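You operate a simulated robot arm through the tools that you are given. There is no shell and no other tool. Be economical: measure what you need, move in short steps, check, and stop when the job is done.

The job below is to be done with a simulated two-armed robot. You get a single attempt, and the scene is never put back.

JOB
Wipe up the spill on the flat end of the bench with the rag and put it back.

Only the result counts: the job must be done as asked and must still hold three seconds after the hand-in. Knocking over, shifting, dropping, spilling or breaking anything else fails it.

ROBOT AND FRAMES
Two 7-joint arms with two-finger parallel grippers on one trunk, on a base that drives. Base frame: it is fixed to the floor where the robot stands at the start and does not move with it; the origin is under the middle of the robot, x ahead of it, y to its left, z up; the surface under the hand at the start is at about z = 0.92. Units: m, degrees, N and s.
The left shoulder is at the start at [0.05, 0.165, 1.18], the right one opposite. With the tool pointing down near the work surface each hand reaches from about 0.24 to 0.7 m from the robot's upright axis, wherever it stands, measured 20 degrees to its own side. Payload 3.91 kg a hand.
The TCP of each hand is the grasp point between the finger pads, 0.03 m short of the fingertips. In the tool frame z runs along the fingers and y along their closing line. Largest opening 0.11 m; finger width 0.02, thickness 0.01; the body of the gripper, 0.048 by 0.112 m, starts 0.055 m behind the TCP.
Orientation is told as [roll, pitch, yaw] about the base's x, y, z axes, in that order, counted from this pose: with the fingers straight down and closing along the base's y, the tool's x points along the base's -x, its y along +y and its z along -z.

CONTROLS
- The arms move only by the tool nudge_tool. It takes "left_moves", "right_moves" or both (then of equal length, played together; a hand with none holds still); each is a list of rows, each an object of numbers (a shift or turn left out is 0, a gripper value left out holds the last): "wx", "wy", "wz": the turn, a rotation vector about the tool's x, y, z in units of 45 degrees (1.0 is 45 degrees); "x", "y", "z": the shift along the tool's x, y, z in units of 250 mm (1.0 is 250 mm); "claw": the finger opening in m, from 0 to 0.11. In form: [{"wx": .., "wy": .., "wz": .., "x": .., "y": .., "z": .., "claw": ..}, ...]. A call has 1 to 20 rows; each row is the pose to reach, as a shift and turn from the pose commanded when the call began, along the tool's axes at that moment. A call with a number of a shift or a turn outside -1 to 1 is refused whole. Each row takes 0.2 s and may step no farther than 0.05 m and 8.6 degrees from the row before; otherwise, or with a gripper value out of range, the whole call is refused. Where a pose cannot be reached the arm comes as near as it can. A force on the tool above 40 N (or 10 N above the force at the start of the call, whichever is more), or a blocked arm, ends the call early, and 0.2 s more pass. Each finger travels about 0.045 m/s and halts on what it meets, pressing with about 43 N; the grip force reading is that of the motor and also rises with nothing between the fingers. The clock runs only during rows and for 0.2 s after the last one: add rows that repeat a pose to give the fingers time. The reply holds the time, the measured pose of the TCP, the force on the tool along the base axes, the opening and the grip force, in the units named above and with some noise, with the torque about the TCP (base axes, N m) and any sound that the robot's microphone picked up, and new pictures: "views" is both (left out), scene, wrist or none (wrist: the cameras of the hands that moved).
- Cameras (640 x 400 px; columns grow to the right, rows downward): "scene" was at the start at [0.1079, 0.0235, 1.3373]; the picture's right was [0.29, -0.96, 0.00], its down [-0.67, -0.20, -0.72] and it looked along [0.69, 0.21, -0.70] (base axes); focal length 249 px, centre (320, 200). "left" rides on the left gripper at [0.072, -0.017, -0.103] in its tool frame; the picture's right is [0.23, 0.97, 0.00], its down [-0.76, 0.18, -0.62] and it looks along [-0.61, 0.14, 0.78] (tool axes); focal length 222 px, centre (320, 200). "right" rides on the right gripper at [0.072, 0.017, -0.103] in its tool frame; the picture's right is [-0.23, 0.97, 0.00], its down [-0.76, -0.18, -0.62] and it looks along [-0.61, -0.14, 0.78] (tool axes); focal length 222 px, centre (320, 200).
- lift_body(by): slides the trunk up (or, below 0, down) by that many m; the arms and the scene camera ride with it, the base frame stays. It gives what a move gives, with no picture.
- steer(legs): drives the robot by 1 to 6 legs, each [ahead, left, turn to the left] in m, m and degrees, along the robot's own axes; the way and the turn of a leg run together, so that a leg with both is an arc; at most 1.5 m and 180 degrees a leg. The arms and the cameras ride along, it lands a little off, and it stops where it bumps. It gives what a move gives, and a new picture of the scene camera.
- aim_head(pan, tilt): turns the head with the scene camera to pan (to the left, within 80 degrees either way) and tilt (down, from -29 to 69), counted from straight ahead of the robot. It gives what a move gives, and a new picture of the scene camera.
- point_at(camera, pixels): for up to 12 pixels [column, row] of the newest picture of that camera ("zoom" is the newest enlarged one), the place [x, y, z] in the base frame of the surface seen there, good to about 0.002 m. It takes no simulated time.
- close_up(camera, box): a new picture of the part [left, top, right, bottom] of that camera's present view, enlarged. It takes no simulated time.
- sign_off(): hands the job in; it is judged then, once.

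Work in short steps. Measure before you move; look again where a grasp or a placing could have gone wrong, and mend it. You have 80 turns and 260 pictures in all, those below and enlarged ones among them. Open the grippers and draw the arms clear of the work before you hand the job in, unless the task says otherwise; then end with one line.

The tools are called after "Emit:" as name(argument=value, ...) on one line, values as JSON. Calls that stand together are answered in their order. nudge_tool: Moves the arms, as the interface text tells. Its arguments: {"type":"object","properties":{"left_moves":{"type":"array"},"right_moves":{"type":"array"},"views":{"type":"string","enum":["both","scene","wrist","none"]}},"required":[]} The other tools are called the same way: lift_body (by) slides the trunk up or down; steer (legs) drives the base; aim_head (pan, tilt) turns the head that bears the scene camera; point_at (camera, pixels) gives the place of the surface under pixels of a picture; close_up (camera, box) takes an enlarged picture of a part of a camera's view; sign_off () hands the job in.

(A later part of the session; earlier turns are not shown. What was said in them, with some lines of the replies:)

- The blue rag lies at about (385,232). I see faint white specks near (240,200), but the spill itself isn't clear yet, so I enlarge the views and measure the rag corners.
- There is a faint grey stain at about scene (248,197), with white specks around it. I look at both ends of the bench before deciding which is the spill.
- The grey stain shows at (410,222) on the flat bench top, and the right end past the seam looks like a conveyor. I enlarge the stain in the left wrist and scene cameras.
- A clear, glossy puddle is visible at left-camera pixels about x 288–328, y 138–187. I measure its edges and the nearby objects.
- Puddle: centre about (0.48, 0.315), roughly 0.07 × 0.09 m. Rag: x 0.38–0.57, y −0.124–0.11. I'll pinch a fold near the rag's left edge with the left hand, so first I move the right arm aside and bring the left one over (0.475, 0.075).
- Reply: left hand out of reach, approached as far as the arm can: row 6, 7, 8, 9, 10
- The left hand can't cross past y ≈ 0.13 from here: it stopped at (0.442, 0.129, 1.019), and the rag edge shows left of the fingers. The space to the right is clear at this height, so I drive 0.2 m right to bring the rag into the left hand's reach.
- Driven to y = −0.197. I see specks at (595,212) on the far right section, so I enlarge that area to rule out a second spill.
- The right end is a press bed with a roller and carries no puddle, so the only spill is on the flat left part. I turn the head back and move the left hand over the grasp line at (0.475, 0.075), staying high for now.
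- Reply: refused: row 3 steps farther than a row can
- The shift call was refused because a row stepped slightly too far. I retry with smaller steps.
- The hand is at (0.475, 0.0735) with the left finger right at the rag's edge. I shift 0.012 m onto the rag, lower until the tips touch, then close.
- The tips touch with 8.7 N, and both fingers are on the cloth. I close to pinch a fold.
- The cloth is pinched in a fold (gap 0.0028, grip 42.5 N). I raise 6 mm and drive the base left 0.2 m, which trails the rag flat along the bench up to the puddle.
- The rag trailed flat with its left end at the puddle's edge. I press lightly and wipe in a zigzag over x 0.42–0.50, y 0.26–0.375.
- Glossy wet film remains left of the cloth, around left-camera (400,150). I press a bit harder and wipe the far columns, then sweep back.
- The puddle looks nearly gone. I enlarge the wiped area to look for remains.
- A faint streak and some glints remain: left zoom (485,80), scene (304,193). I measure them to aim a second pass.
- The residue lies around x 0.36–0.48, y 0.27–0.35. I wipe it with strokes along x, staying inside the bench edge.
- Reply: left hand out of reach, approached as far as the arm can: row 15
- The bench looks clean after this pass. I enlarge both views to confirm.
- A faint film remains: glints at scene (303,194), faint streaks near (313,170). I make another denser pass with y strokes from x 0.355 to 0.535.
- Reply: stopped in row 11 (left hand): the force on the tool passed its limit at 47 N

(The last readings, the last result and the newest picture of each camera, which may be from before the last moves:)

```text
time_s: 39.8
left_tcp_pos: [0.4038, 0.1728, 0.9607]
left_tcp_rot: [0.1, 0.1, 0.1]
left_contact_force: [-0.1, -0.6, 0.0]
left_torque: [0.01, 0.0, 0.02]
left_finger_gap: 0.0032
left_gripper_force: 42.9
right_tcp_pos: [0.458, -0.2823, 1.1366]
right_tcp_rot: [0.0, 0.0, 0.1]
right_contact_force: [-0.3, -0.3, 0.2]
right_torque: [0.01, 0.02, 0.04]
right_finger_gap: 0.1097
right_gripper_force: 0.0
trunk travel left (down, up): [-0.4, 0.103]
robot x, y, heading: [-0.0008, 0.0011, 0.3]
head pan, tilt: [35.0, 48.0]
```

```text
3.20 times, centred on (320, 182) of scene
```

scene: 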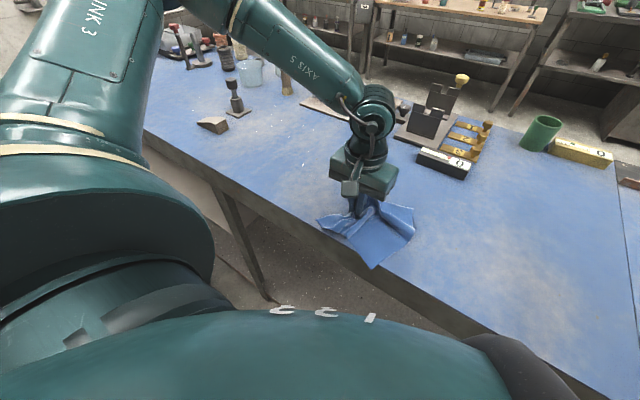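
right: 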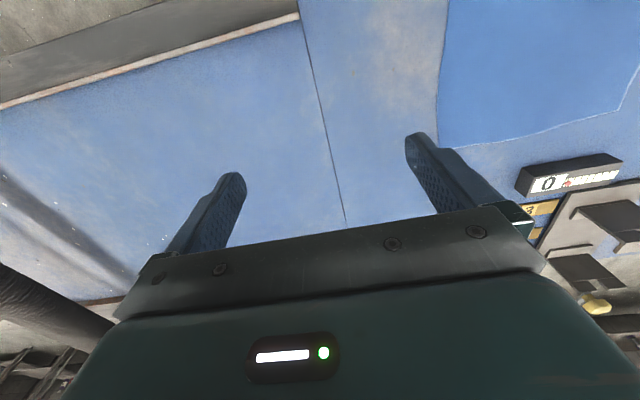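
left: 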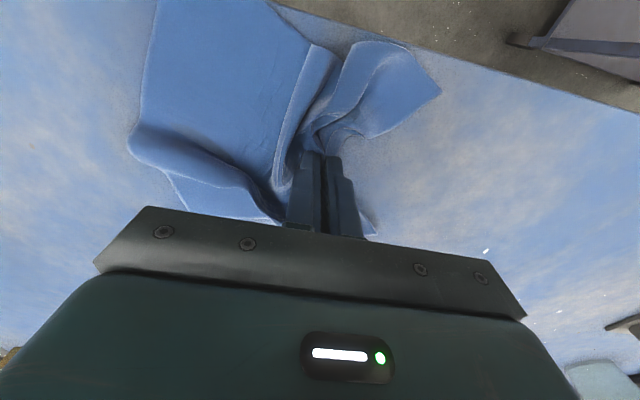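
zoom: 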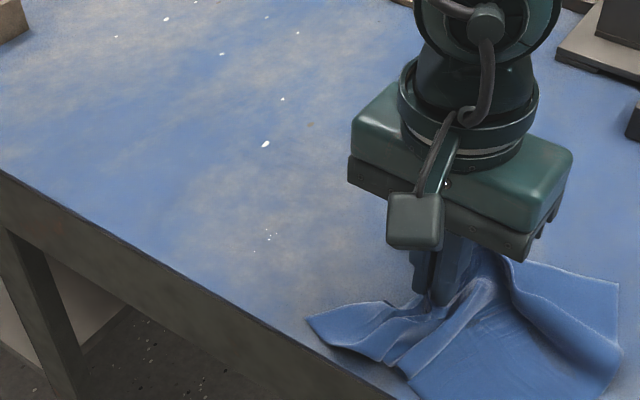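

The streaks are gone, with only tiny glints left at scene (304,193), around (0.39, 0.30). One more pass there, pressing a little less after the 47 N stop.

Emit:
nudge_tool(left_moves=[{"x": 0.1, "y": 0.15}, {"x": 0.2, "y": 0.28, "z": 0.02}, {"x": 0.22, "y": 0.42, "z": 0.036}, {"x": 0.22, "y": 0.58, "z": 0.038}, {"x": 0.22, "y": 0.74, "z": 0.038}, {"x": 0.14, "y": 0.74, "z": 0.038}, {"x": 0.14, "y": 0.58, "z": 0.038}, {"x": 0.14, "y": 0.42, "z": 0.038}, {"x": 0.14, "y": 0.28, "z": 0.038}, {"x": 0.05, "y": 0.28, "z": 0.038}, {"x": 0.05, "y": 0.42, "z": 0.038}, {"x": 0.05, "y": 0.58, "z": 0.038}, {"x": 0.05, "y": 0.74, "z": 0.038}, {"x": -0.04, "y": 0.74, "z": 0.038}, {"x": -0.04, "y": 0.58, "z": 0.038}, {"x": -0.04, "y": 0.42, "z": 0.038}, {"x": -0.04, "y": 0.28, "z": 0.038}, {"x": -0.12, "y": 0.15, "z": 0.02}, {"x": -0.2, "y": 0.02, "z": 0}], views="scene")

Emit:
close_up(camera="left", box=[350, 0, 640, 260])

Emit:
close_up(camera="scene", box=[220, 120, 420, 245])

```text
time_s: 43.8
left_tcp_pos: [0.4561, 0.1798, 0.9625]
left_tcp_rot: [0.1, -0.1, 0.2]
left_contact_force: [-0.6, 0.0, -0.2]
left_torque: [0.04, 0.03, 0.02]
left_finger_gap: 0.0031
left_gripper_force: 43.1
right_tcp_pos: [0.4587, -0.2812, 1.1368]
right_tcp_rot: [0.1, 0.1, 0.1]
right_contact_force: [-0.3, -0.4, 0.9]
right_torque: [0.01, 0.01, 0.01]
right_finger_gap: 0.1098
right_gripper_force: 0.2
trunk travel left (down, up): [-0.4, 0.103]
robot x, y, heading: [-0.0041, -0.0002, 0.0]
head pan, tilt: [35.0, 48.0]
```

scene: 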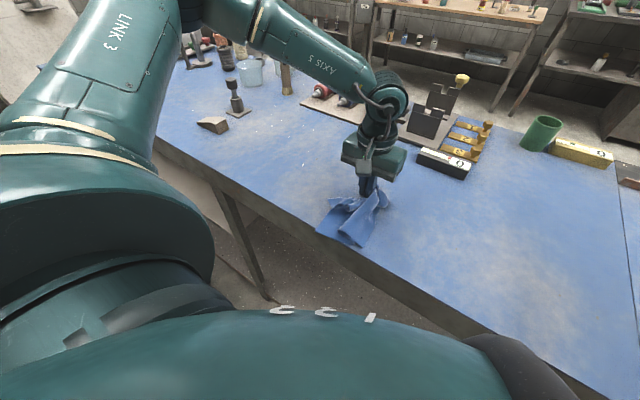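

```text
1.54 times, centred on (495, 130) of left
```

zoom: 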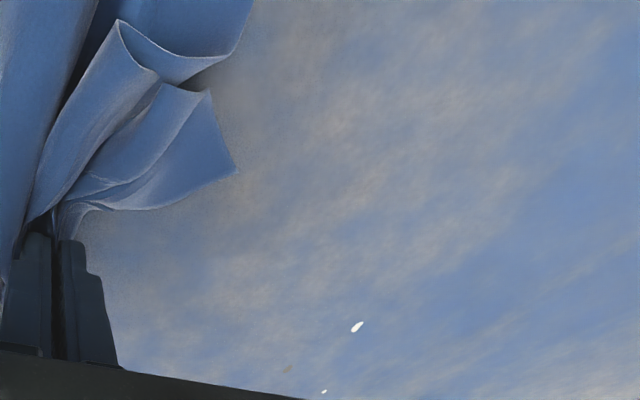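

```text
3.20 times, centred on (320, 182) of scene
```

zoom: 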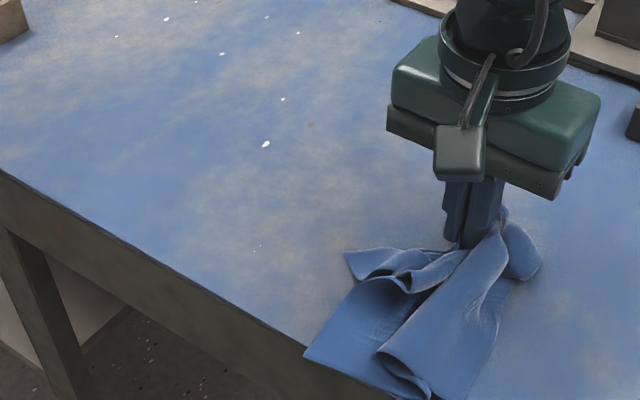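

The bench reads clean now. I lift the rag so it hangs free and look at the surface underneath.

Emit:
nudge_tool(left_moves=[{"z": -0.18}, {"z": -0.36}, {"z": -0.54}, {"z": -0.72}, {"z": -0.9}, {"z": -0.98}, {"z": -0.98}, {"z": -0.98}])

Emit:
close_up(camera="scene", box=[220, 120, 480, 282])

```text
time_s: 45.6
left_tcp_pos: [0.4551, 0.1784, 1.2074]
left_tcp_rot: [-0.1, 0.0, 0.0]
left_contact_force: [0.0, 0.1, -0.5]
left_torque: [-0.04, 0.0, 0.01]
left_finger_gap: 0.0031
left_gripper_force: 42.8
right_tcp_pos: [0.4581, -0.2814, 1.1361]
right_tcp_rot: [0.0, 0.1, 0.1]
right_contact_force: [-0.1, 0.7, -0.9]
right_torque: [0.01, 0.0, 0.02]
right_finger_gap: 0.1099
right_gripper_force: 0.1
trunk travel left (down, up): [-0.4, 0.103]
robot x, y, heading: [-0.0012, -0.001, 0.1]
head pan, tilt: [35.0, 48.0]
```

scene: 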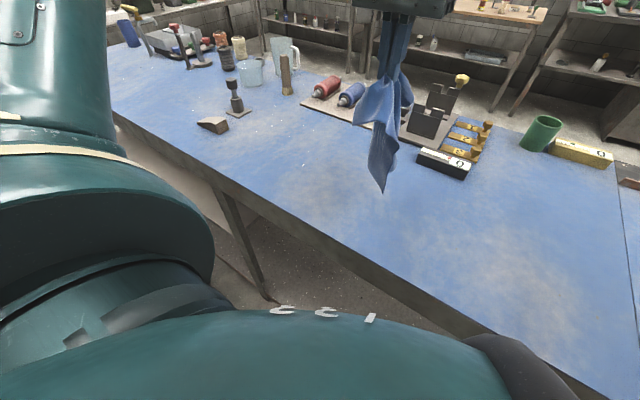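
left: 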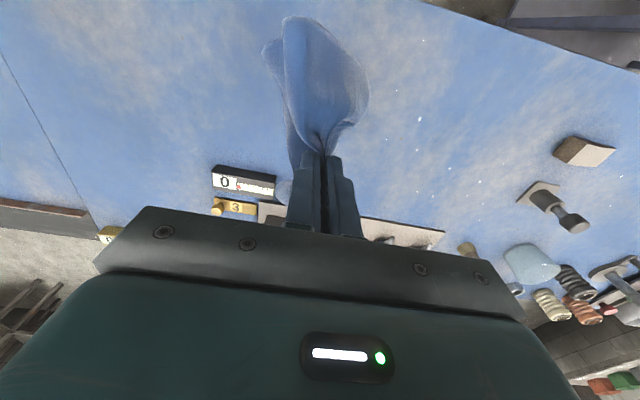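

```text
2.46 times, centred on (350, 201) of scene
```

zoom: 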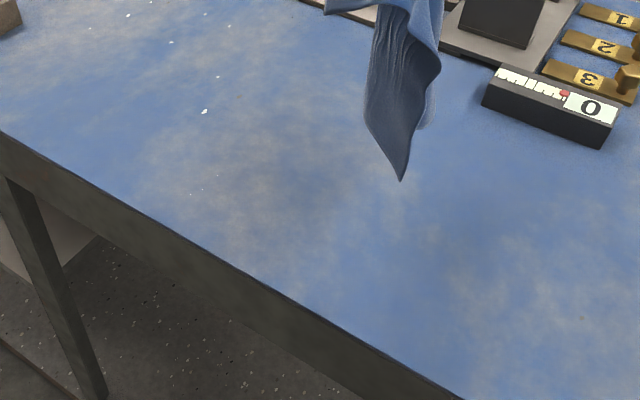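

Rag hangs free (tip at scene (383,190)) and the bench looks clean. I zoom the left camera and scene once more on the wiped spot for remaining glints.

Emit:
close_up(camera="left", box=[340, 30, 560, 170])

Emit:
close_up(camera="scene", box=[260, 150, 360, 212])

```text
2.86 times, centred on (450, 100) of left
```

zoom: 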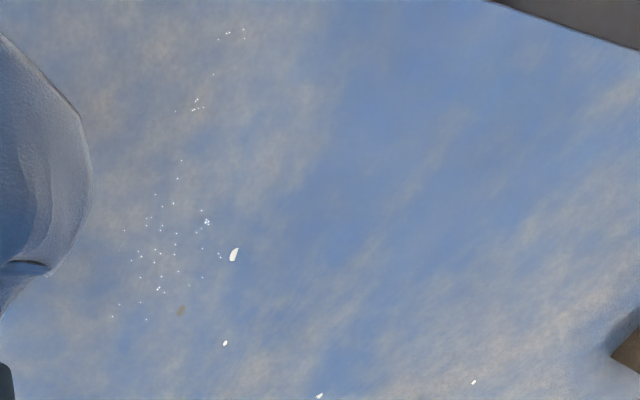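

```text
6.40 times, centred on (310, 181) of scene
```

zoom: 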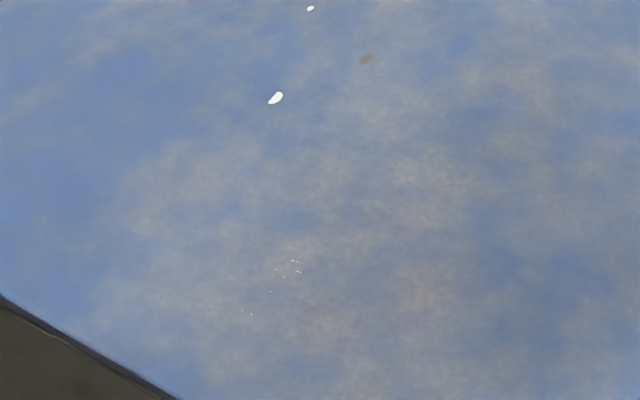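

Tiny residual droplets remain in three clusters in the left camera: (396,117), (424,41), (409,66). I measure them for one more wipe.

Emit:
point_at(camera="left", pixels=[[396, 117], [424, 41], [409, 66], [412, 107], [379, 141], [387, 110], [403, 86], [416, 120]])

```text
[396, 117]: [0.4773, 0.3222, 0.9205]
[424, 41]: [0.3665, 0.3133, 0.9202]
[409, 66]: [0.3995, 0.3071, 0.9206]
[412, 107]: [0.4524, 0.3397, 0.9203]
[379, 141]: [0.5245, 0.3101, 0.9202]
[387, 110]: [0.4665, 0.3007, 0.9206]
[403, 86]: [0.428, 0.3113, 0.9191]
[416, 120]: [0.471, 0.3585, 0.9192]
```

The droplets span x 0.36–0.53, y 0.30–0.36. I lower the rag at (0.53, 0.25) and wipe columns every 2 cm.

Emit:
nudge_tool(left_moves=[{"x": -0.1, "y": 0.1}, {"x": -0.2, "y": 0.2, "z": 0.1}, {"x": -0.31, "y": 0.28, "z": 0.2}, {"x": -0.31, "y": 0.28, "z": 0.38}, {"x": -0.31, "y": 0.28, "z": 0.56}, {"x": -0.31, "y": 0.28, "z": 0.74}, {"x": -0.31, "y": 0.28, "z": 0.9}, {"x": -0.31, "y": 0.28, "z": 0.99}], views="none")

Emit:
nudge_tool(left_moves=[{"z": 0.03}, {"y": 0.16, "z": 0.03}, {"y": 0.34, "z": 0.03}, {"y": 0.5, "z": 0.03}, {"x": 0.08, "y": 0.5, "z": 0.03}, {"x": 0.08, "y": 0.34, "z": 0.03}, {"x": 0.08, "y": 0.16, "z": 0.03}, {"x": 0.08, "z": 0.03}, {"x": 0.16, "z": 0.03}, {"x": 0.16, "y": 0.16, "z": 0.03}, {"x": 0.16, "y": 0.34, "z": 0.03}, {"x": 0.16, "y": 0.5, "z": 0.03}, {"x": 0.24, "y": 0.5, "z": 0.03}, {"x": 0.24, "y": 0.34, "z": 0.03}, {"x": 0.24, "y": 0.16, "z": 0.03}, {"x": 0.24, "z": 0.03}, {"x": 0.32, "z": 0.03}], views="wrist")

```text
time_s: 47.4
left_tcp_pos: [0.5326, 0.2511, 0.9596]
left_tcp_rot: [0.0, -0.1, 0.1]
left_contact_force: [0.2, -0.3, 2.9]
left_torque: [-0.02, -0.06, 0.01]
left_finger_gap: 0.0027
left_gripper_force: 42.5
right_tcp_pos: [0.4579, -0.282, 1.1372]
right_tcp_rot: [-0.1, 0.0, 0.1]
right_contact_force: [-1.3, 0.4, 1.0]
right_torque: [0.02, -0.01, 0.04]
right_finger_gap: 0.1099
right_gripper_force: 0.1
trunk travel left (down, up): [-0.4, 0.103]
robot x, y, heading: [-0.0006, -0.0, -0.2]
head pan, tilt: [35.0, 48.0]
```

```text
time_s: 51.0
left_tcp_pos: [0.4527, 0.2487, 0.9546]
left_tcp_rot: [-0.1, -0.7, 0.1]
left_contact_force: [7.6, -2.0, 28.2]
left_torque: [-0.35, -0.39, 0.07]
left_finger_gap: 0.0029
left_gripper_force: 42.9
right_tcp_pos: [0.4567, -0.2826, 1.1368]
right_tcp_rot: [0.1, -0.1, 0.2]
right_contact_force: [-0.8, 0.7, -0.5]
right_torque: [0.0, -0.02, -0.01]
right_finger_gap: 0.1099
right_gripper_force: 0.1
trunk travel left (down, up): [-0.4, 0.103]
robot x, y, heading: [0.0014, 0.0021, 0.1]
head pan, tilt: [35.0, 48.0]
```

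left: 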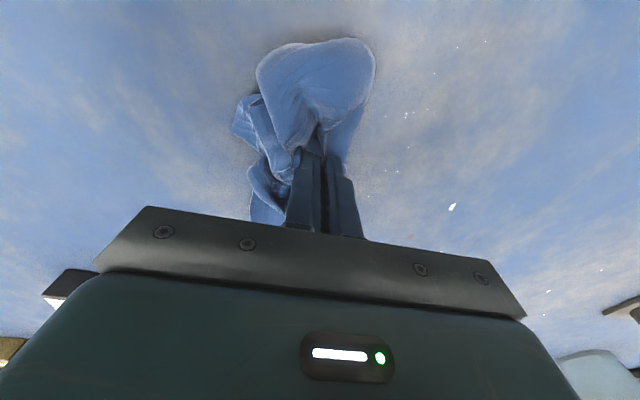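

The rag is bunched under the tips and presses with about 28 N, which is good for wiping. I continue the columns towards x ≈ 0.35.

Emit:
nudge_tool(left_moves=[{"y": 0.16}, {"y": 0.34}, {"y": 0.5}, {"x": 0.08, "y": 0.5}, {"x": 0.08, "y": 0.34}, {"x": 0.08, "y": 0.16}, {"x": 0.08}, {"x": 0.16}, {"x": 0.16, "y": 0.16}, {"x": 0.16, "y": 0.34}, {"x": 0.16, "y": 0.5}, {"x": 0.24, "y": 0.5}, {"x": 0.24, "y": 0.34}, {"x": 0.24, "y": 0.16}, {"x": 0.24}, {"x": 0.32, "y": 0.08}, {"x": 0.32, "y": 0.24}, {"x": 0.32, "y": 0.4}], views="none")

Emit:
nudge_tool(left_moves=[{"x": 0.06}, {"x": 0.06, "y": -0.14}, {"x": 0.06, "y": -0.3}, {"x": -0.1, "y": -0.35}, {"x": -0.2, "y": -0.42, "z": -0.1}, {"x": -0.3, "y": -0.5, "z": -0.22}, {"x": -0.35, "y": -0.6, "z": -0.38}, {"x": -0.35, "y": -0.65, "z": -0.56}, {"x": -0.35, "y": -0.65, "z": -0.74}, {"x": -0.35, "y": -0.65, "z": -0.92}, {"x": -0.35, "y": -0.65, "z": -0.98}])

Emit:
close_up(camera="left", box=[340, 30, 560, 170])

Emit:
close_up(camera="scene", box=[240, 140, 380, 227])

```text
time_s: 54.8
left_tcp_pos: [0.3718, 0.3478, 0.9559]
left_tcp_rot: [0.0, -0.4, -0.1]
left_contact_force: [1.1, -8.1, 31.5]
left_torque: [-0.57, -0.19, -0.07]
left_finger_gap: 0.0028
left_gripper_force: 42.9
right_tcp_pos: [0.4568, -0.2825, 1.1371]
right_tcp_rot: [0.1, 0.0, 0.1]
right_contact_force: [0.0, -0.7, -0.6]
right_torque: [-0.02, 0.01, -0.01]
right_finger_gap: 0.1101
right_gripper_force: 0.0
trunk travel left (down, up): [-0.4, 0.103]
robot x, y, heading: [0.0006, 0.0001, -0.1]
head pan, tilt: [35.0, 48.0]
```

```text
time_s: 57.2
left_tcp_pos: [0.4606, 0.1879, 1.1966]
left_tcp_rot: [-0.1, 0.1, 0.0]
left_contact_force: [-0.5, -0.6, 0.2]
left_torque: [-0.02, 0.01, -0.04]
left_finger_gap: 0.0026
left_gripper_force: 42.8
right_tcp_pos: [0.4583, -0.2828, 1.137]
right_tcp_rot: [0.0, 0.0, 0.1]
right_contact_force: [0.2, -0.8, 0.2]
right_torque: [0.0, -0.01, 0.0]
right_finger_gap: 0.1101
right_gripper_force: 0.0
trunk travel left (down, up): [-0.4, 0.103]
robot x, y, heading: [-0.0012, -0.0011, 0.0]
head pan, tilt: [35.0, 48.0]
```

scene: 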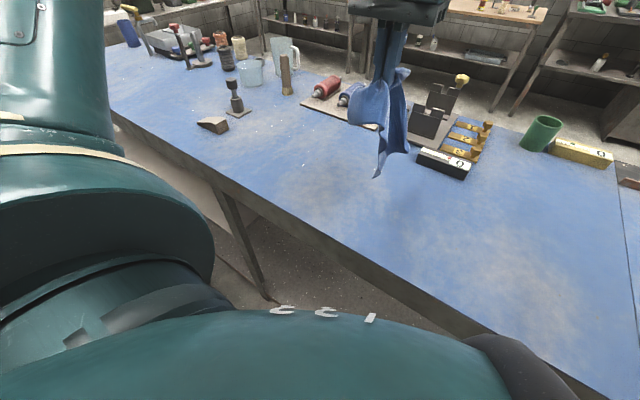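
left: 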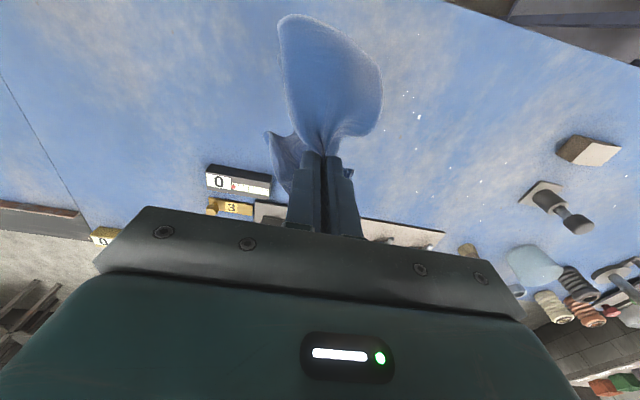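

```text
2.86 times, centred on (450, 100) of left
```

zoom: 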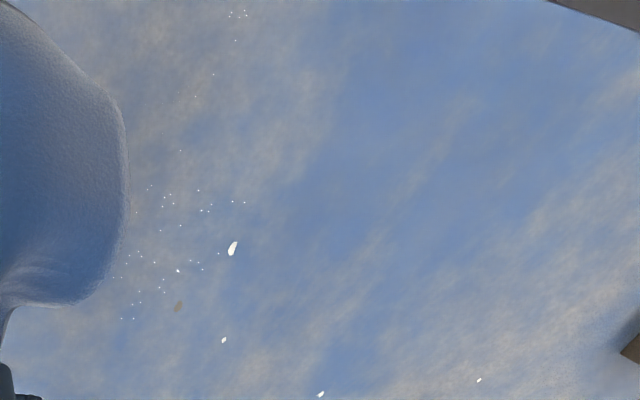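

```text
4.57 times, centred on (310, 184) of scene
```

zoom: 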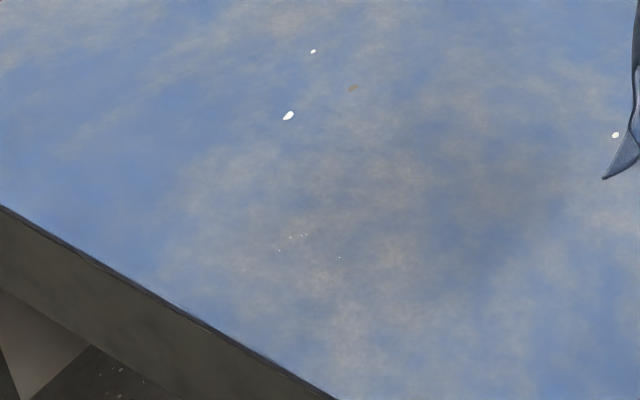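

Only extremely fine specks are left. I do a final pass with the rag laid out flatter: lower it while moving left so it trails over the area, then press with x strokes.

Emit:
nudge_tool(left_moves=[{"z": 0.15}, {"z": 0.3}, {"y": 0.12, "z": 0.4}, {"y": 0.24, "z": 0.52}, {"y": 0.36, "z": 0.64}, {"y": 0.48, "z": 0.76}, {"y": 0.6, "z": 0.86}, {"y": 0.72, "z": 0.94}, {"y": 0.8, "z": 0.97}, {"x": -0.16, "y": 0.8, "z": 0.97}, {"x": -0.3, "y": 0.76, "z": 0.97}, {"x": -0.15, "y": 0.74, "z": 0.97}, {"y": 0.72, "z": 0.97}, {"x": 0.15, "y": 0.7, "z": 0.97}, {"x": 0.3, "y": 0.68, "z": 0.97}, {"x": 0.42, "y": 0.66, "z": 0.97}, {"x": 0.42, "y": 0.58, "z": 0.97}, {"x": 0.25, "y": 0.58, "z": 0.97}, {"x": 0.08, "y": 0.58, "z": 0.97}], views="wrist")

Emit:
nudge_tool(left_moves=[{"x": -0.17}, {"x": -0.34}, {"x": -0.34, "y": -0.07}, {"x": -0.17, "y": -0.07}, {"x": 0, "y": -0.07}, {"x": 0.17, "y": -0.07}, {"x": 0.34, "y": -0.07}, {"x": 0.34, "y": -0.14}, {"x": 0.17, "y": -0.14}, {"x": 0, "y": -0.14}, {"x": -0.17, "y": -0.14}, {"x": -0.34, "y": -0.14}, {"x": -0.34, "y": -0.22}, {"x": -0.17, "y": -0.22}, {"x": 0, "y": -0.22}, {"x": 0.17, "y": -0.22}, {"x": 0.34, "y": -0.22}, {"x": 0.34, "y": -0.28}, {"x": 0.17, "y": -0.28}, {"x": 0, "y": -0.28}], views="wrist")

```text
time_s: 61.2
left_tcp_pos: [0.4399, 0.3326, 0.9546]
left_tcp_rot: [0.0, 0.0, 0.1]
left_contact_force: [-0.7, -0.5, 0.9]
left_torque: [-0.04, 0.03, 0.02]
left_finger_gap: 0.0026
left_gripper_force: 42.7
right_tcp_pos: [0.4584, -0.2817, 1.1358]
right_tcp_rot: [0.0, 0.0, 0.1]
right_contact_force: [0.1, 0.4, -0.3]
right_torque: [0.01, 0.02, -0.03]
right_finger_gap: 0.1101
right_gripper_force: 0.1
trunk travel left (down, up): [-0.4, 0.103]
robot x, y, heading: [0.0029, 0.0003, 0.1]
head pan, tilt: [35.0, 48.0]
```

left: 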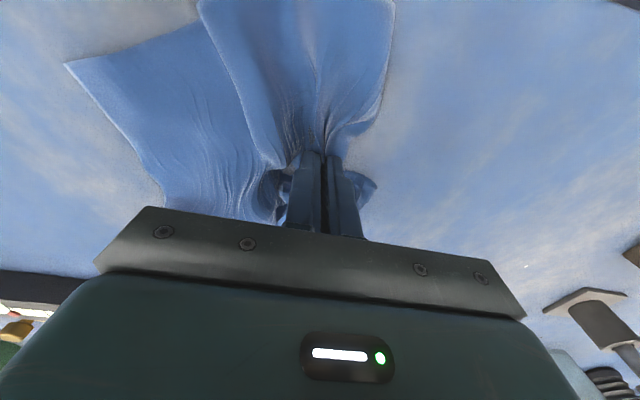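

```text
time_s: 65.4
left_tcp_pos: [0.4417, 0.2628, 0.9558]
left_tcp_rot: [0.0, 0.0, 0.2]
left_contact_force: [0.4, 0.3, -0.7]
left_torque: [0.0, 0.01, 0.03]
left_finger_gap: 0.0029
left_gripper_force: 42.9
right_tcp_pos: [0.4587, -0.283, 1.1365]
right_tcp_rot: [0.1, 0.0, 0.0]
right_contact_force: [-0.2, -1.0, 0.1]
right_torque: [-0.03, -0.02, 0.04]
right_finger_gap: 0.11
right_gripper_force: 0.1
trunk travel left (down, up): [-0.4, 0.103]
robot x, y, heading: [-0.0012, 0.0025, 0.2]
head pan, tilt: [35.0, 48.0]
```

left: 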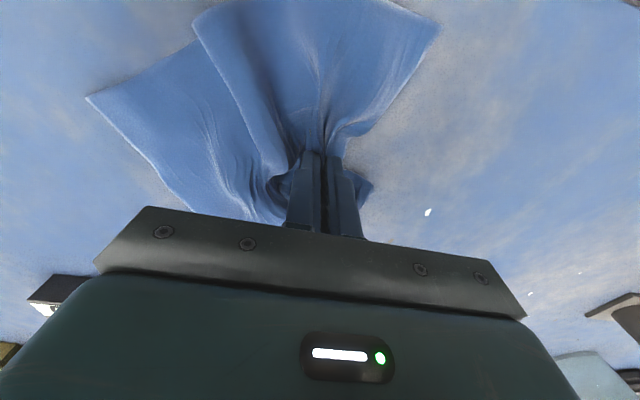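

The area to the left now shows no specks. I lift the rag to hang and check again.

Emit:
nudge_tool(left_moves=[{"y": -0.1, "z": -0.1}, {"y": -0.2, "z": -0.24}, {"y": -0.3, "z": -0.4}, {"y": -0.3, "z": -0.58}, {"y": -0.3, "z": -0.76}, {"y": -0.3, "z": -0.94}, {"y": -0.3, "z": -1.0}, {"y": -0.3, "z": -1.0}])

Emit:
close_up(camera="left", box=[340, 30, 560, 170])

Emit:
close_up(camera="scene", box=[240, 140, 380, 227])

```text
time_s: 67.2
left_tcp_pos: [0.439, 0.1881, 1.2048]
left_tcp_rot: [0.0, 0.0, 0.1]
left_contact_force: [-0.2, 0.7, 0.4]
left_torque: [-0.02, -0.01, 0.0]
left_finger_gap: 0.0028
left_gripper_force: 42.8
right_tcp_pos: [0.4589, -0.2818, 1.1363]
right_tcp_rot: [0.0, 0.0, 0.1]
right_contact_force: [-0.4, 0.4, 0.4]
right_torque: [0.04, 0.01, -0.02]
right_finger_gap: 0.1102
right_gripper_force: 0.0
trunk travel left (down, up): [-0.4, 0.103]
robot x, y, heading: [0.001, 0.0005, -0.1]
head pan, tilt: [35.0, 48.0]
```

scene: 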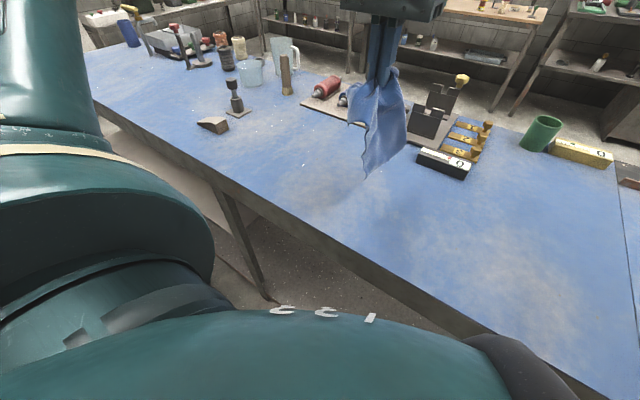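
left: 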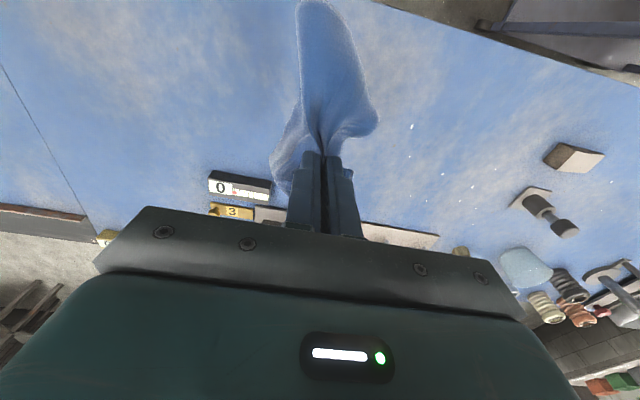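

```text
2.86 times, centred on (450, 100) of left
```

zoom: 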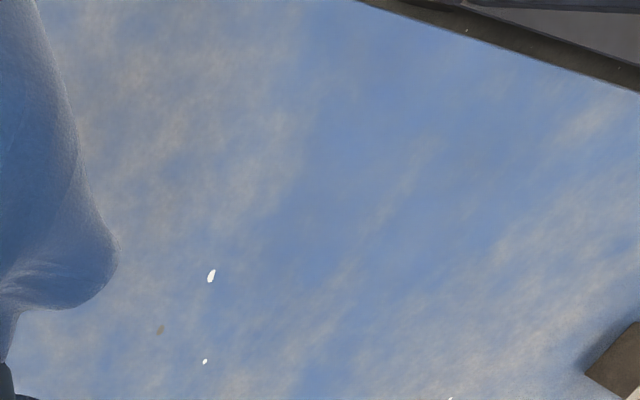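

```text
4.57 times, centred on (310, 184) of scene
```

zoom: 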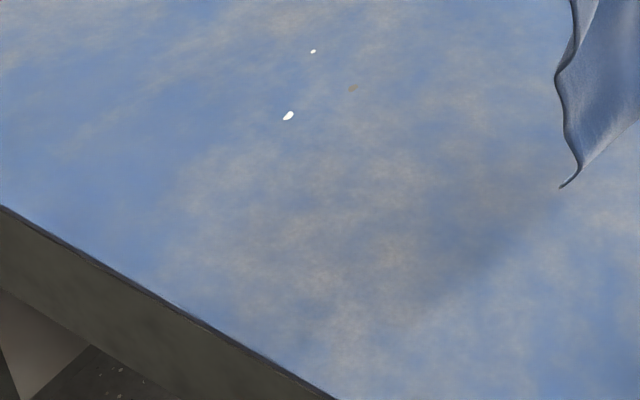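

The puddle is gone; only the bench's own paint flecks remain. I tuck the right arm inward a bit for clearance and drive 0.25 m right to bring the rag back over its old place.

Emit:
nudge_tool(right_moves=[{"y": 0.15}, {"y": 0.3}], views="none")

Emit:
steer(legs=[[0, -0.25, 0]])

```text
time_s: 67.8
left_tcp_pos: [0.4388, 0.1892, 1.2036]
left_tcp_rot: [0.0, -0.1, 0.1]
left_contact_force: [-0.2, 0.8, 0.2]
left_torque: [0.0, -0.01, 0.0]
left_finger_gap: 0.0028
left_gripper_force: 43.1
right_tcp_pos: [0.4575, -0.2058, 1.1359]
right_tcp_rot: [0.0, -0.1, 0.2]
right_contact_force: [-0.3, 0.1, 0.2]
right_torque: [-0.03, -0.05, 0.0]
right_finger_gap: 0.1102
right_gripper_force: 0.1
trunk travel left (down, up): [-0.4, 0.103]
robot x, y, heading: [-0.0021, -0.0017, 0.1]
head pan, tilt: [35.0, 48.0]
```

```text
time_s: 70.6
left_tcp_pos: [0.4407, -0.0601, 1.2053]
left_tcp_rot: [0.0, 0.0, 0.2]
left_contact_force: [0.2, 0.2, -0.8]
left_torque: [-0.03, 0.03, 0.06]
left_finger_gap: 0.003
left_gripper_force: 42.4
right_tcp_pos: [0.4588, -0.4554, 1.1356]
right_tcp_rot: [0.0, 0.1, 0.0]
right_contact_force: [0.0, -0.1, -0.7]
right_torque: [-0.04, -0.04, 0.01]
right_finger_gap: 0.11
right_gripper_force: 0.0
trunk travel left (down, up): [-0.4, 0.103]
robot x, y, heading: [0.0008, -0.2495, 0.5]
head pan, tilt: [35.0, 48.0]
```

scene: 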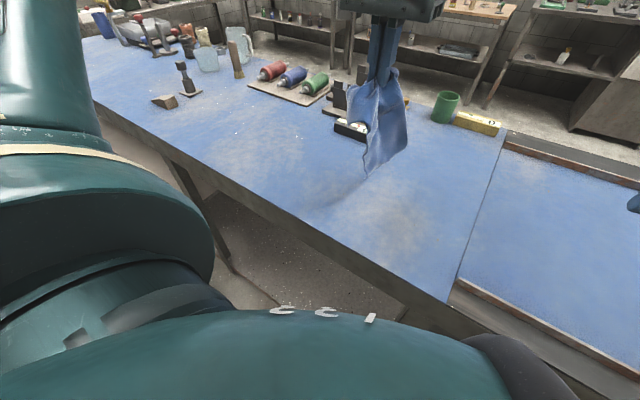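

The rag hangs above its old place. I move to x 0.475, y −0.09, lower until the right end touches, then arc left and down to lay it out towards y = 0.075.

Emit:
nudge_tool(left_moves=[{"x": -0.07, "y": -0.06, "z": 0.08}, {"x": -0.136, "y": -0.12, "z": 0.17}, {"x": -0.136, "y": -0.12, "z": 0.26}, {"x": -0.136, "y": -0.12, "z": 0.348}, {"x": -0.136, "y": -0.12, "z": 0.348}, {"x": -0.136, "y": -0.03, "z": 0.355}, {"x": -0.136, "y": 0.05, "z": 0.37}, {"x": -0.136, "y": 0.13, "z": 0.4}, {"x": -0.136, "y": 0.21, "z": 0.436}, {"x": -0.136, "y": 0.28, "z": 0.485}, {"x": -0.136, "y": 0.347, "z": 0.54}, {"x": -0.136, "y": 0.4, "z": 0.61}, {"x": -0.136, "y": 0.452, "z": 0.678}, {"x": -0.136, "y": 0.49, "z": 0.76}, {"x": -0.136, "y": 0.52, "z": 0.837}, {"x": -0.136, "y": 0.54, "z": 0.92}, {"x": -0.136, "y": 0.545, "z": 0.985}, {"x": -0.136, "y": 0.545, "z": 0.985}])

```text
time_s: 74.4
left_tcp_pos: [0.4746, 0.0755, 0.959]
left_tcp_rot: [0.0, -0.1, 0.1]
left_contact_force: [-0.1, -0.1, -0.7]
left_torque: [0.0, -0.01, 0.03]
left_finger_gap: 0.003
left_gripper_force: 42.3
right_tcp_pos: [0.4582, -0.4552, 1.1355]
right_tcp_rot: [0.0, 0.0, 0.1]
right_contact_force: [-0.6, -1.2, 0.2]
right_torque: [0.01, -0.03, -0.03]
right_finger_gap: 0.1101
right_gripper_force: 0.0
trunk travel left (down, up): [-0.4, 0.103]
robot x, y, heading: [-0.002, -0.2472, 0.0]
head pan, tilt: [35.0, 48.0]
```

scene: 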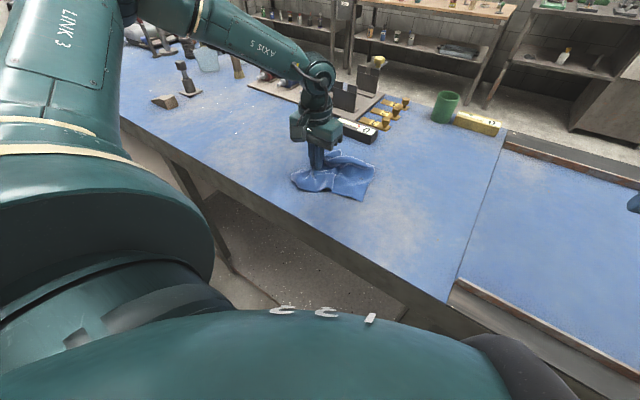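
left: 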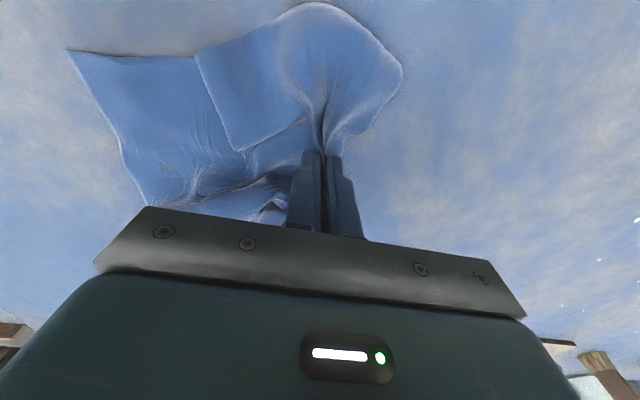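

The rag is down but somewhat folded. I measure its outline before releasing.

Emit:
close_up(camera="scene", box=[260, 130, 420, 230])

Emit:
point_at(camera="scene", pixels=[[373, 172], [359, 200], [293, 182], [305, 190], [345, 152], [340, 175]])

Emit:
point_at(camera="left", pixels=[[70, 52], [120, 150], [148, 205], [320, 5], [400, 70], [380, 110], [200, 55], [240, 150]])

```text
4.00 times, centred on (340, 180) of scene
```

zoom: 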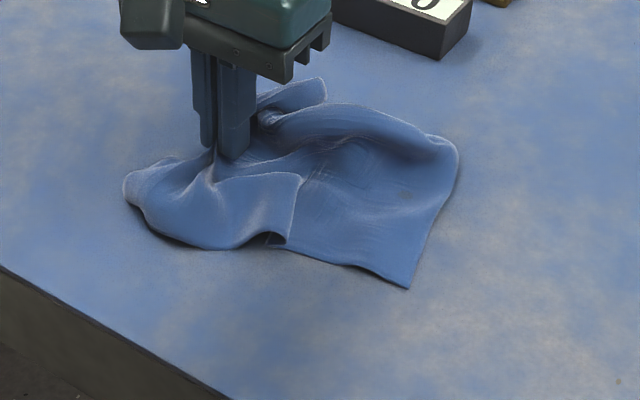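

```text
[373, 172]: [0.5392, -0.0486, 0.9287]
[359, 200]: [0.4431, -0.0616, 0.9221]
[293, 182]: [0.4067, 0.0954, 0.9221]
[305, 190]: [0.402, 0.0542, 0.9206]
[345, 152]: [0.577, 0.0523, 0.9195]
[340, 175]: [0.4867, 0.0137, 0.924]
```

```text
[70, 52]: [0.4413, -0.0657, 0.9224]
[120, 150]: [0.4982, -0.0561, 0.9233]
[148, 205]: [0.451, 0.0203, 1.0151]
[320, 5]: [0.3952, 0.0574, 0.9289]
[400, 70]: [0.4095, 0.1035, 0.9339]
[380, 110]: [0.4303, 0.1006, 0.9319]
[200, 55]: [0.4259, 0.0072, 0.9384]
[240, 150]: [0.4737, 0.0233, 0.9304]
```

The rag spans y −0.065 to 0.10, so its centre is about 3 cm too far left and it is bunched. I lift it again, start the lay-down farther right at y ≈ −0.115 and lay it out longer.

Emit:
nudge_tool(left_moves=[{"z": -0.19}, {"z": -0.38}, {"z": -0.57}, {"y": -0.1, "z": -0.72}, {"y": -0.22, "z": -0.84}, {"y": -0.36, "z": -0.94}, {"y": -0.54, "z": -0.96}, {"y": -0.72, "z": -0.96}, {"y": -0.765, "z": -0.96}, {"y": -0.765, "z": -0.96}, {"y": -0.765, "z": -0.96}, {"y": -0.765, "z": -0.8}, {"y": -0.765, "z": -0.7}, {"y": -0.765, "z": -0.636}, {"y": -0.765, "z": -0.636}])

```text
time_s: 77.6
left_tcp_pos: [0.4696, -0.1097, 1.1149]
left_tcp_rot: [-0.1, -0.1, 0.1]
left_contact_force: [0.6, 0.7, -0.5]
left_torque: [-0.02, 0.01, -0.01]
left_finger_gap: 0.0027
left_gripper_force: 42.8
left hand out of reach, approached as far as the arm can: row 8, 9, 10, 11, 12, 13, 14, 15
right_tcp_pos: [0.4583, -0.4554, 1.1349]
right_tcp_rot: [0.0, 0.0, 0.2]
right_contact_force: [0.3, -0.1, -0.2]
right_torque: [-0.02, 0.03, 0.0]
right_finger_gap: 0.11
right_gripper_force: 0.1
trunk travel left (down, up): [-0.4, 0.103]
robot x, y, heading: [0.0004, -0.2473, -0.1]
head pan, tilt: [35.0, 48.0]
```

scene: 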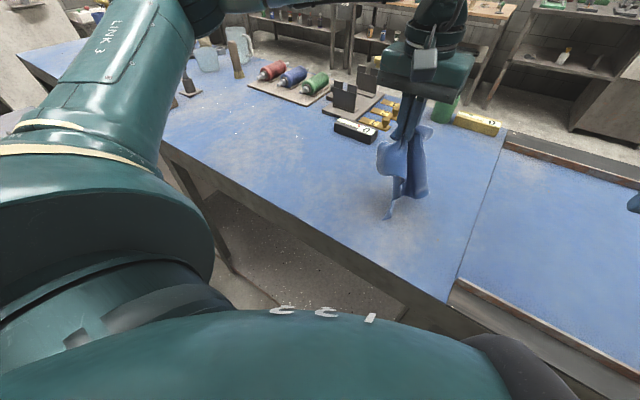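
left: 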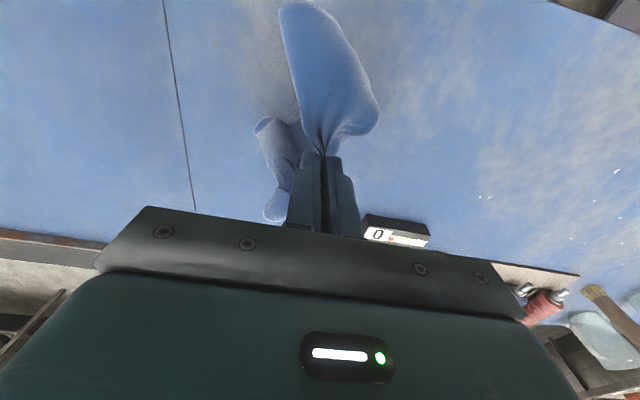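

The hand is at (0.470, −0.110, 1.115) with the rag's end near the bench. I lower slightly and do the longer lay-down arc to the left.

Emit:
nudge_tool(left_moves=[{"x": -0.01, "z": 0.1}, {"x": -0.02, "z": 0.16}, {"x": -0.02, "z": 0.16}, {"x": -0.02, "y": 0.1, "z": 0.17}, {"x": -0.02, "y": 0.2, "z": 0.19}, {"x": -0.02, "y": 0.3, "z": 0.22}, {"x": -0.02, "y": 0.4, "z": 0.26}, {"x": -0.02, "y": 0.49, "z": 0.31}, {"x": -0.02, "y": 0.57, "z": 0.37}, {"x": -0.02, "y": 0.64, "z": 0.44}, {"x": -0.02, "y": 0.69, "z": 0.51}, {"x": -0.02, "y": 0.73, "z": 0.57}, {"x": -0.02, "y": 0.76, "z": 0.62}, {"x": -0.02, "y": 0.78, "z": 0.63}, {"x": -0.02, "y": 0.78, "z": 0.63}])

Emit:
close_up(camera="scene", box=[260, 130, 420, 230])

```text
time_s: 80.8
left_tcp_pos: [0.4745, 0.0852, 0.9599]
left_tcp_rot: [0.0, 0.1, 0.1]
left_contact_force: [0.0, 0.4, 0.5]
left_torque: [0.01, 0.0, -0.01]
left_finger_gap: 0.0024
left_gripper_force: 42.9
right_tcp_pos: [0.4578, -0.4544, 1.1352]
right_tcp_rot: [0.0, 0.1, 0.2]
right_contact_force: [-0.9, 0.2, -0.8]
right_torque: [-0.01, 0.05, -0.01]
right_finger_gap: 0.1096
right_gripper_force: 0.0
trunk travel left (down, up): [-0.4, 0.103]
robot x, y, heading: [-0.0005, -0.249, 0.2]
head pan, tilt: [35.0, 48.0]
```

scene: 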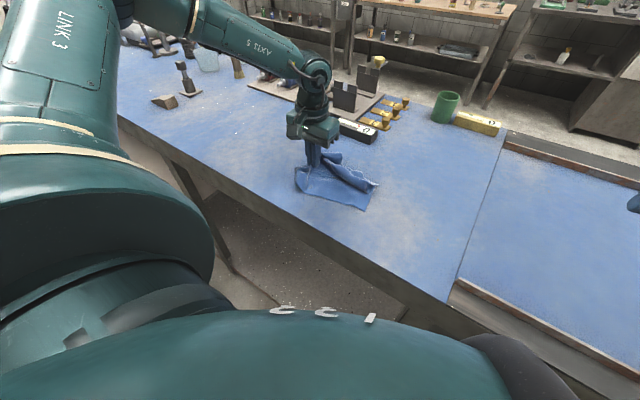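
left: 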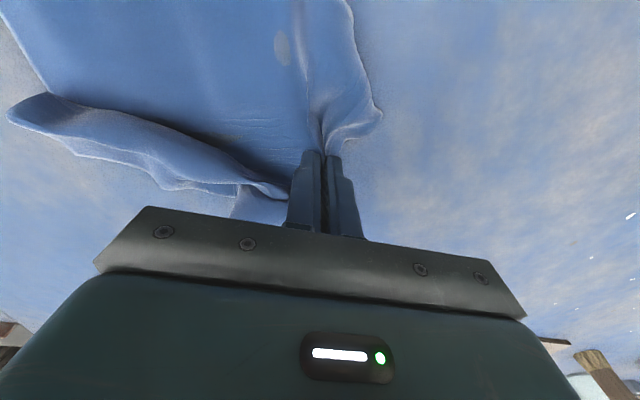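

```text
4.00 times, centred on (340, 180) of scene
```

zoom: 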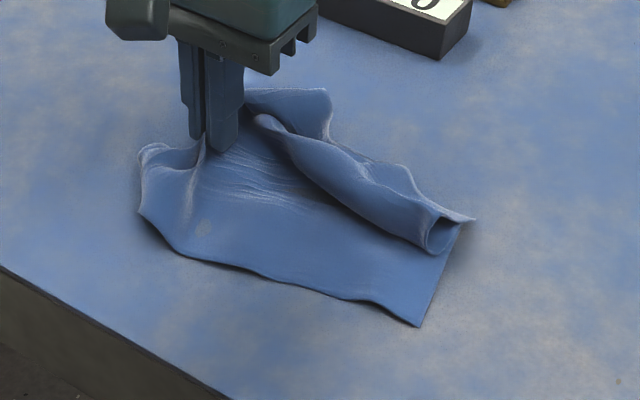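

Much flatter: the near edge is laid out, with one fold along the far side. I measure its outline.

Emit:
point_at(camera="zoom", pixels=[[418, 324], [470, 220], [185, 255], [140, 205], [150, 150], [325, 95], [330, 230], [395, 172], [300, 280], [330, 150]])

```text
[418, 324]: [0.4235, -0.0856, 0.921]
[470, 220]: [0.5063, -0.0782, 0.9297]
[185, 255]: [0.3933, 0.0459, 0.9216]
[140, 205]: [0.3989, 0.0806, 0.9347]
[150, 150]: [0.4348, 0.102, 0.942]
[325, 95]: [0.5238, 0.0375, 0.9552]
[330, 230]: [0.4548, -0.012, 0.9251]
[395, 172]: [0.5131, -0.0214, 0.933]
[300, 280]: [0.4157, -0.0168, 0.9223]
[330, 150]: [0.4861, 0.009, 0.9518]
```

The rag's footprint is about y −0.085 to 0.10, x 0.39–0.55, centred within 2 cm of where it lay. I lower the last bit, open the fingers and lift away.

Emit:
nudge_tool(left_moves=[{"z": 0.015}, {"z": 0.015, "claw": 0.02}, {"z": 0.015, "claw": 0.035}, {"z": 0.015, "claw": 0.035}, {"z": 0.0, "claw": 0.035}, {"z": -0.08}, {"z": -0.2}, {"z": -0.36}, {"z": -0.54}, {"z": -0.7}])

Emit:
close_up(camera="scene", box=[260, 130, 420, 230])

```text
time_s: 83.0
left_tcp_pos: [0.4759, 0.0852, 1.1365]
left_tcp_rot: [0.0, 0.0, 0.0]
left_contact_force: [0.5, 0.0, -0.1]
left_torque: [0.0, -0.01, 0.01]
left_finger_gap: 0.035
left_gripper_force: 0.1
right_tcp_pos: [0.458, -0.4552, 1.1355]
right_tcp_rot: [0.0, -0.1, 0.1]
right_contact_force: [0.8, 0.1, 0.1]
right_torque: [0.01, 0.01, 0.01]
right_finger_gap: 0.11
right_gripper_force: 0.0
trunk travel left (down, up): [-0.4, 0.103]
robot x, y, heading: [-0.0017, -0.249, 0.0]
head pan, tilt: [35.0, 48.0]
```

scene: 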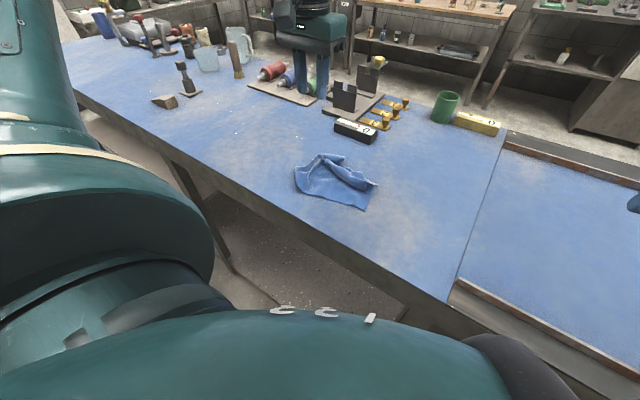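
left: 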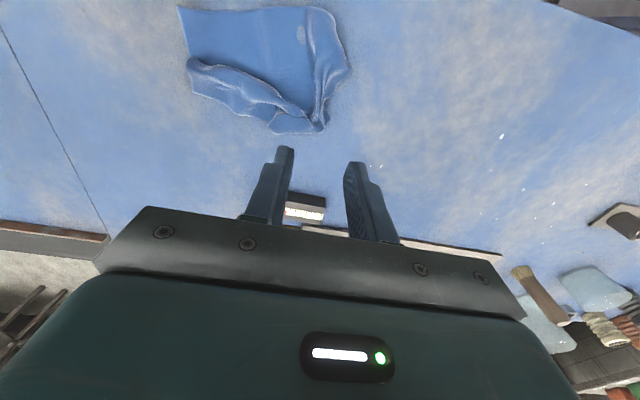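

```text
4.00 times, centred on (340, 180) of scene
```

zoom: 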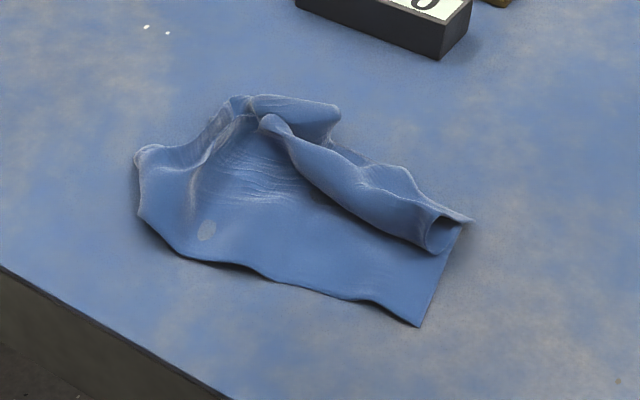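

The rag is released and lies at its place. I open the left hand wide, draw it away to the left, and check the wiped area a last time.

Emit:
nudge_tool(left_moves=[{"y": 0.1, "x": 0.1, "claw": 0.11}, {"y": 0.2, "x": 0.2}, {"y": 0.3, "x": 0.3}, {"y": 0.3, "x": 0.4}, {"y": 0.3, "x": 0.4}, {"y": 0.3, "x": 0.4}, {"y": 0.3, "x": 0.4}, {"y": 0.3, "x": 0.4}])

Emit:
close_up(camera="scene", box=[120, 90, 420, 277])

Emit:
close_up(camera="left", box=[300, 0, 640, 212])

```text
time_s: 84.8
left_tcp_pos: [0.3757, 0.1597, 1.1366]
left_tcp_rot: [0.1, 0.1, 0.1]
left_contact_force: [-0.3, 0.4, 0.1]
left_torque: [0.04, -0.02, 0.02]
left_finger_gap: 0.1101
left_gripper_force: 0.1
right_tcp_pos: [0.4585, -0.4557, 1.1341]
right_tcp_rot: [0.0, 0.0, 0.1]
right_contact_force: [-1.1, -0.2, -0.3]
right_torque: [-0.02, 0.02, 0.0]
right_finger_gap: 0.11
right_gripper_force: 0.1
trunk travel left (down, up): [-0.4, 0.103]
robot x, y, heading: [0.0009, -0.248, 0.0]
head pan, tilt: [35.0, 48.0]
```

scene: 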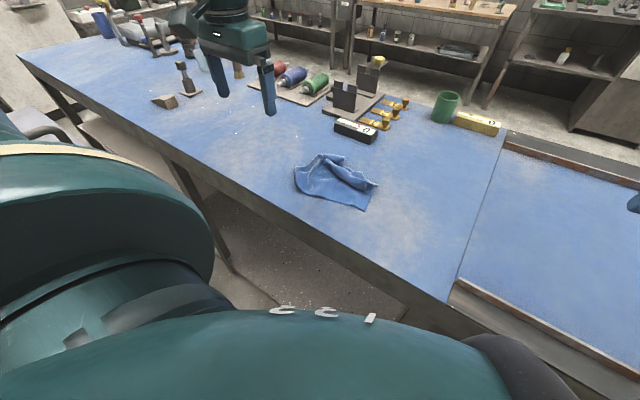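
left: 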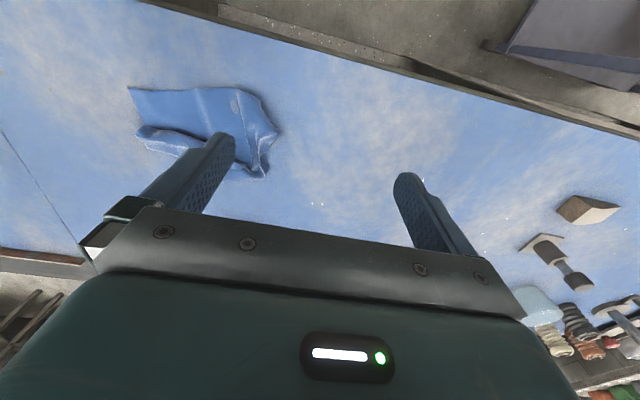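

```text
2.13 times, centred on (270, 184) of scene
```

zoom: 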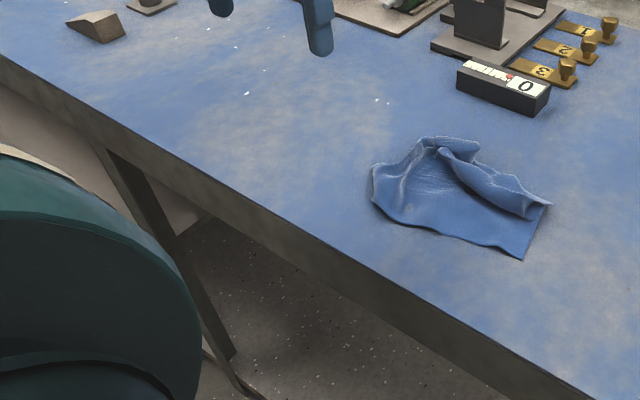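

```text
1.88 times, centred on (470, 106) of left
```

zoom: 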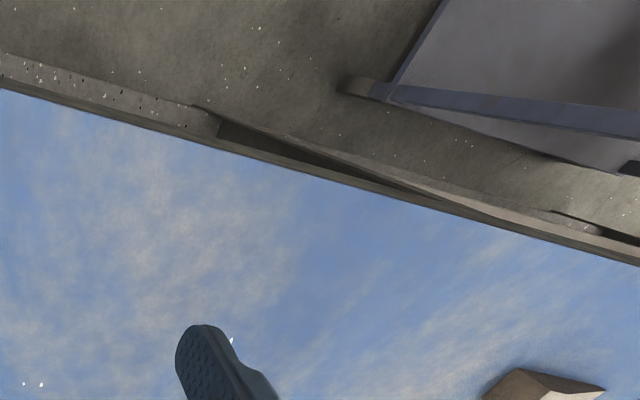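

The bench shows no film or glints where the puddle was, the rag is back at its place, nothing else has moved, and both hands are open and clear. I hand the job in.

Emit:
sign_off()

```text
The job is handed in.
```

I wiped the spill off the flat end of the bench and put the rag back within about 2–3 cm of where it was; it is folded along its far side rather than lying fully flat.
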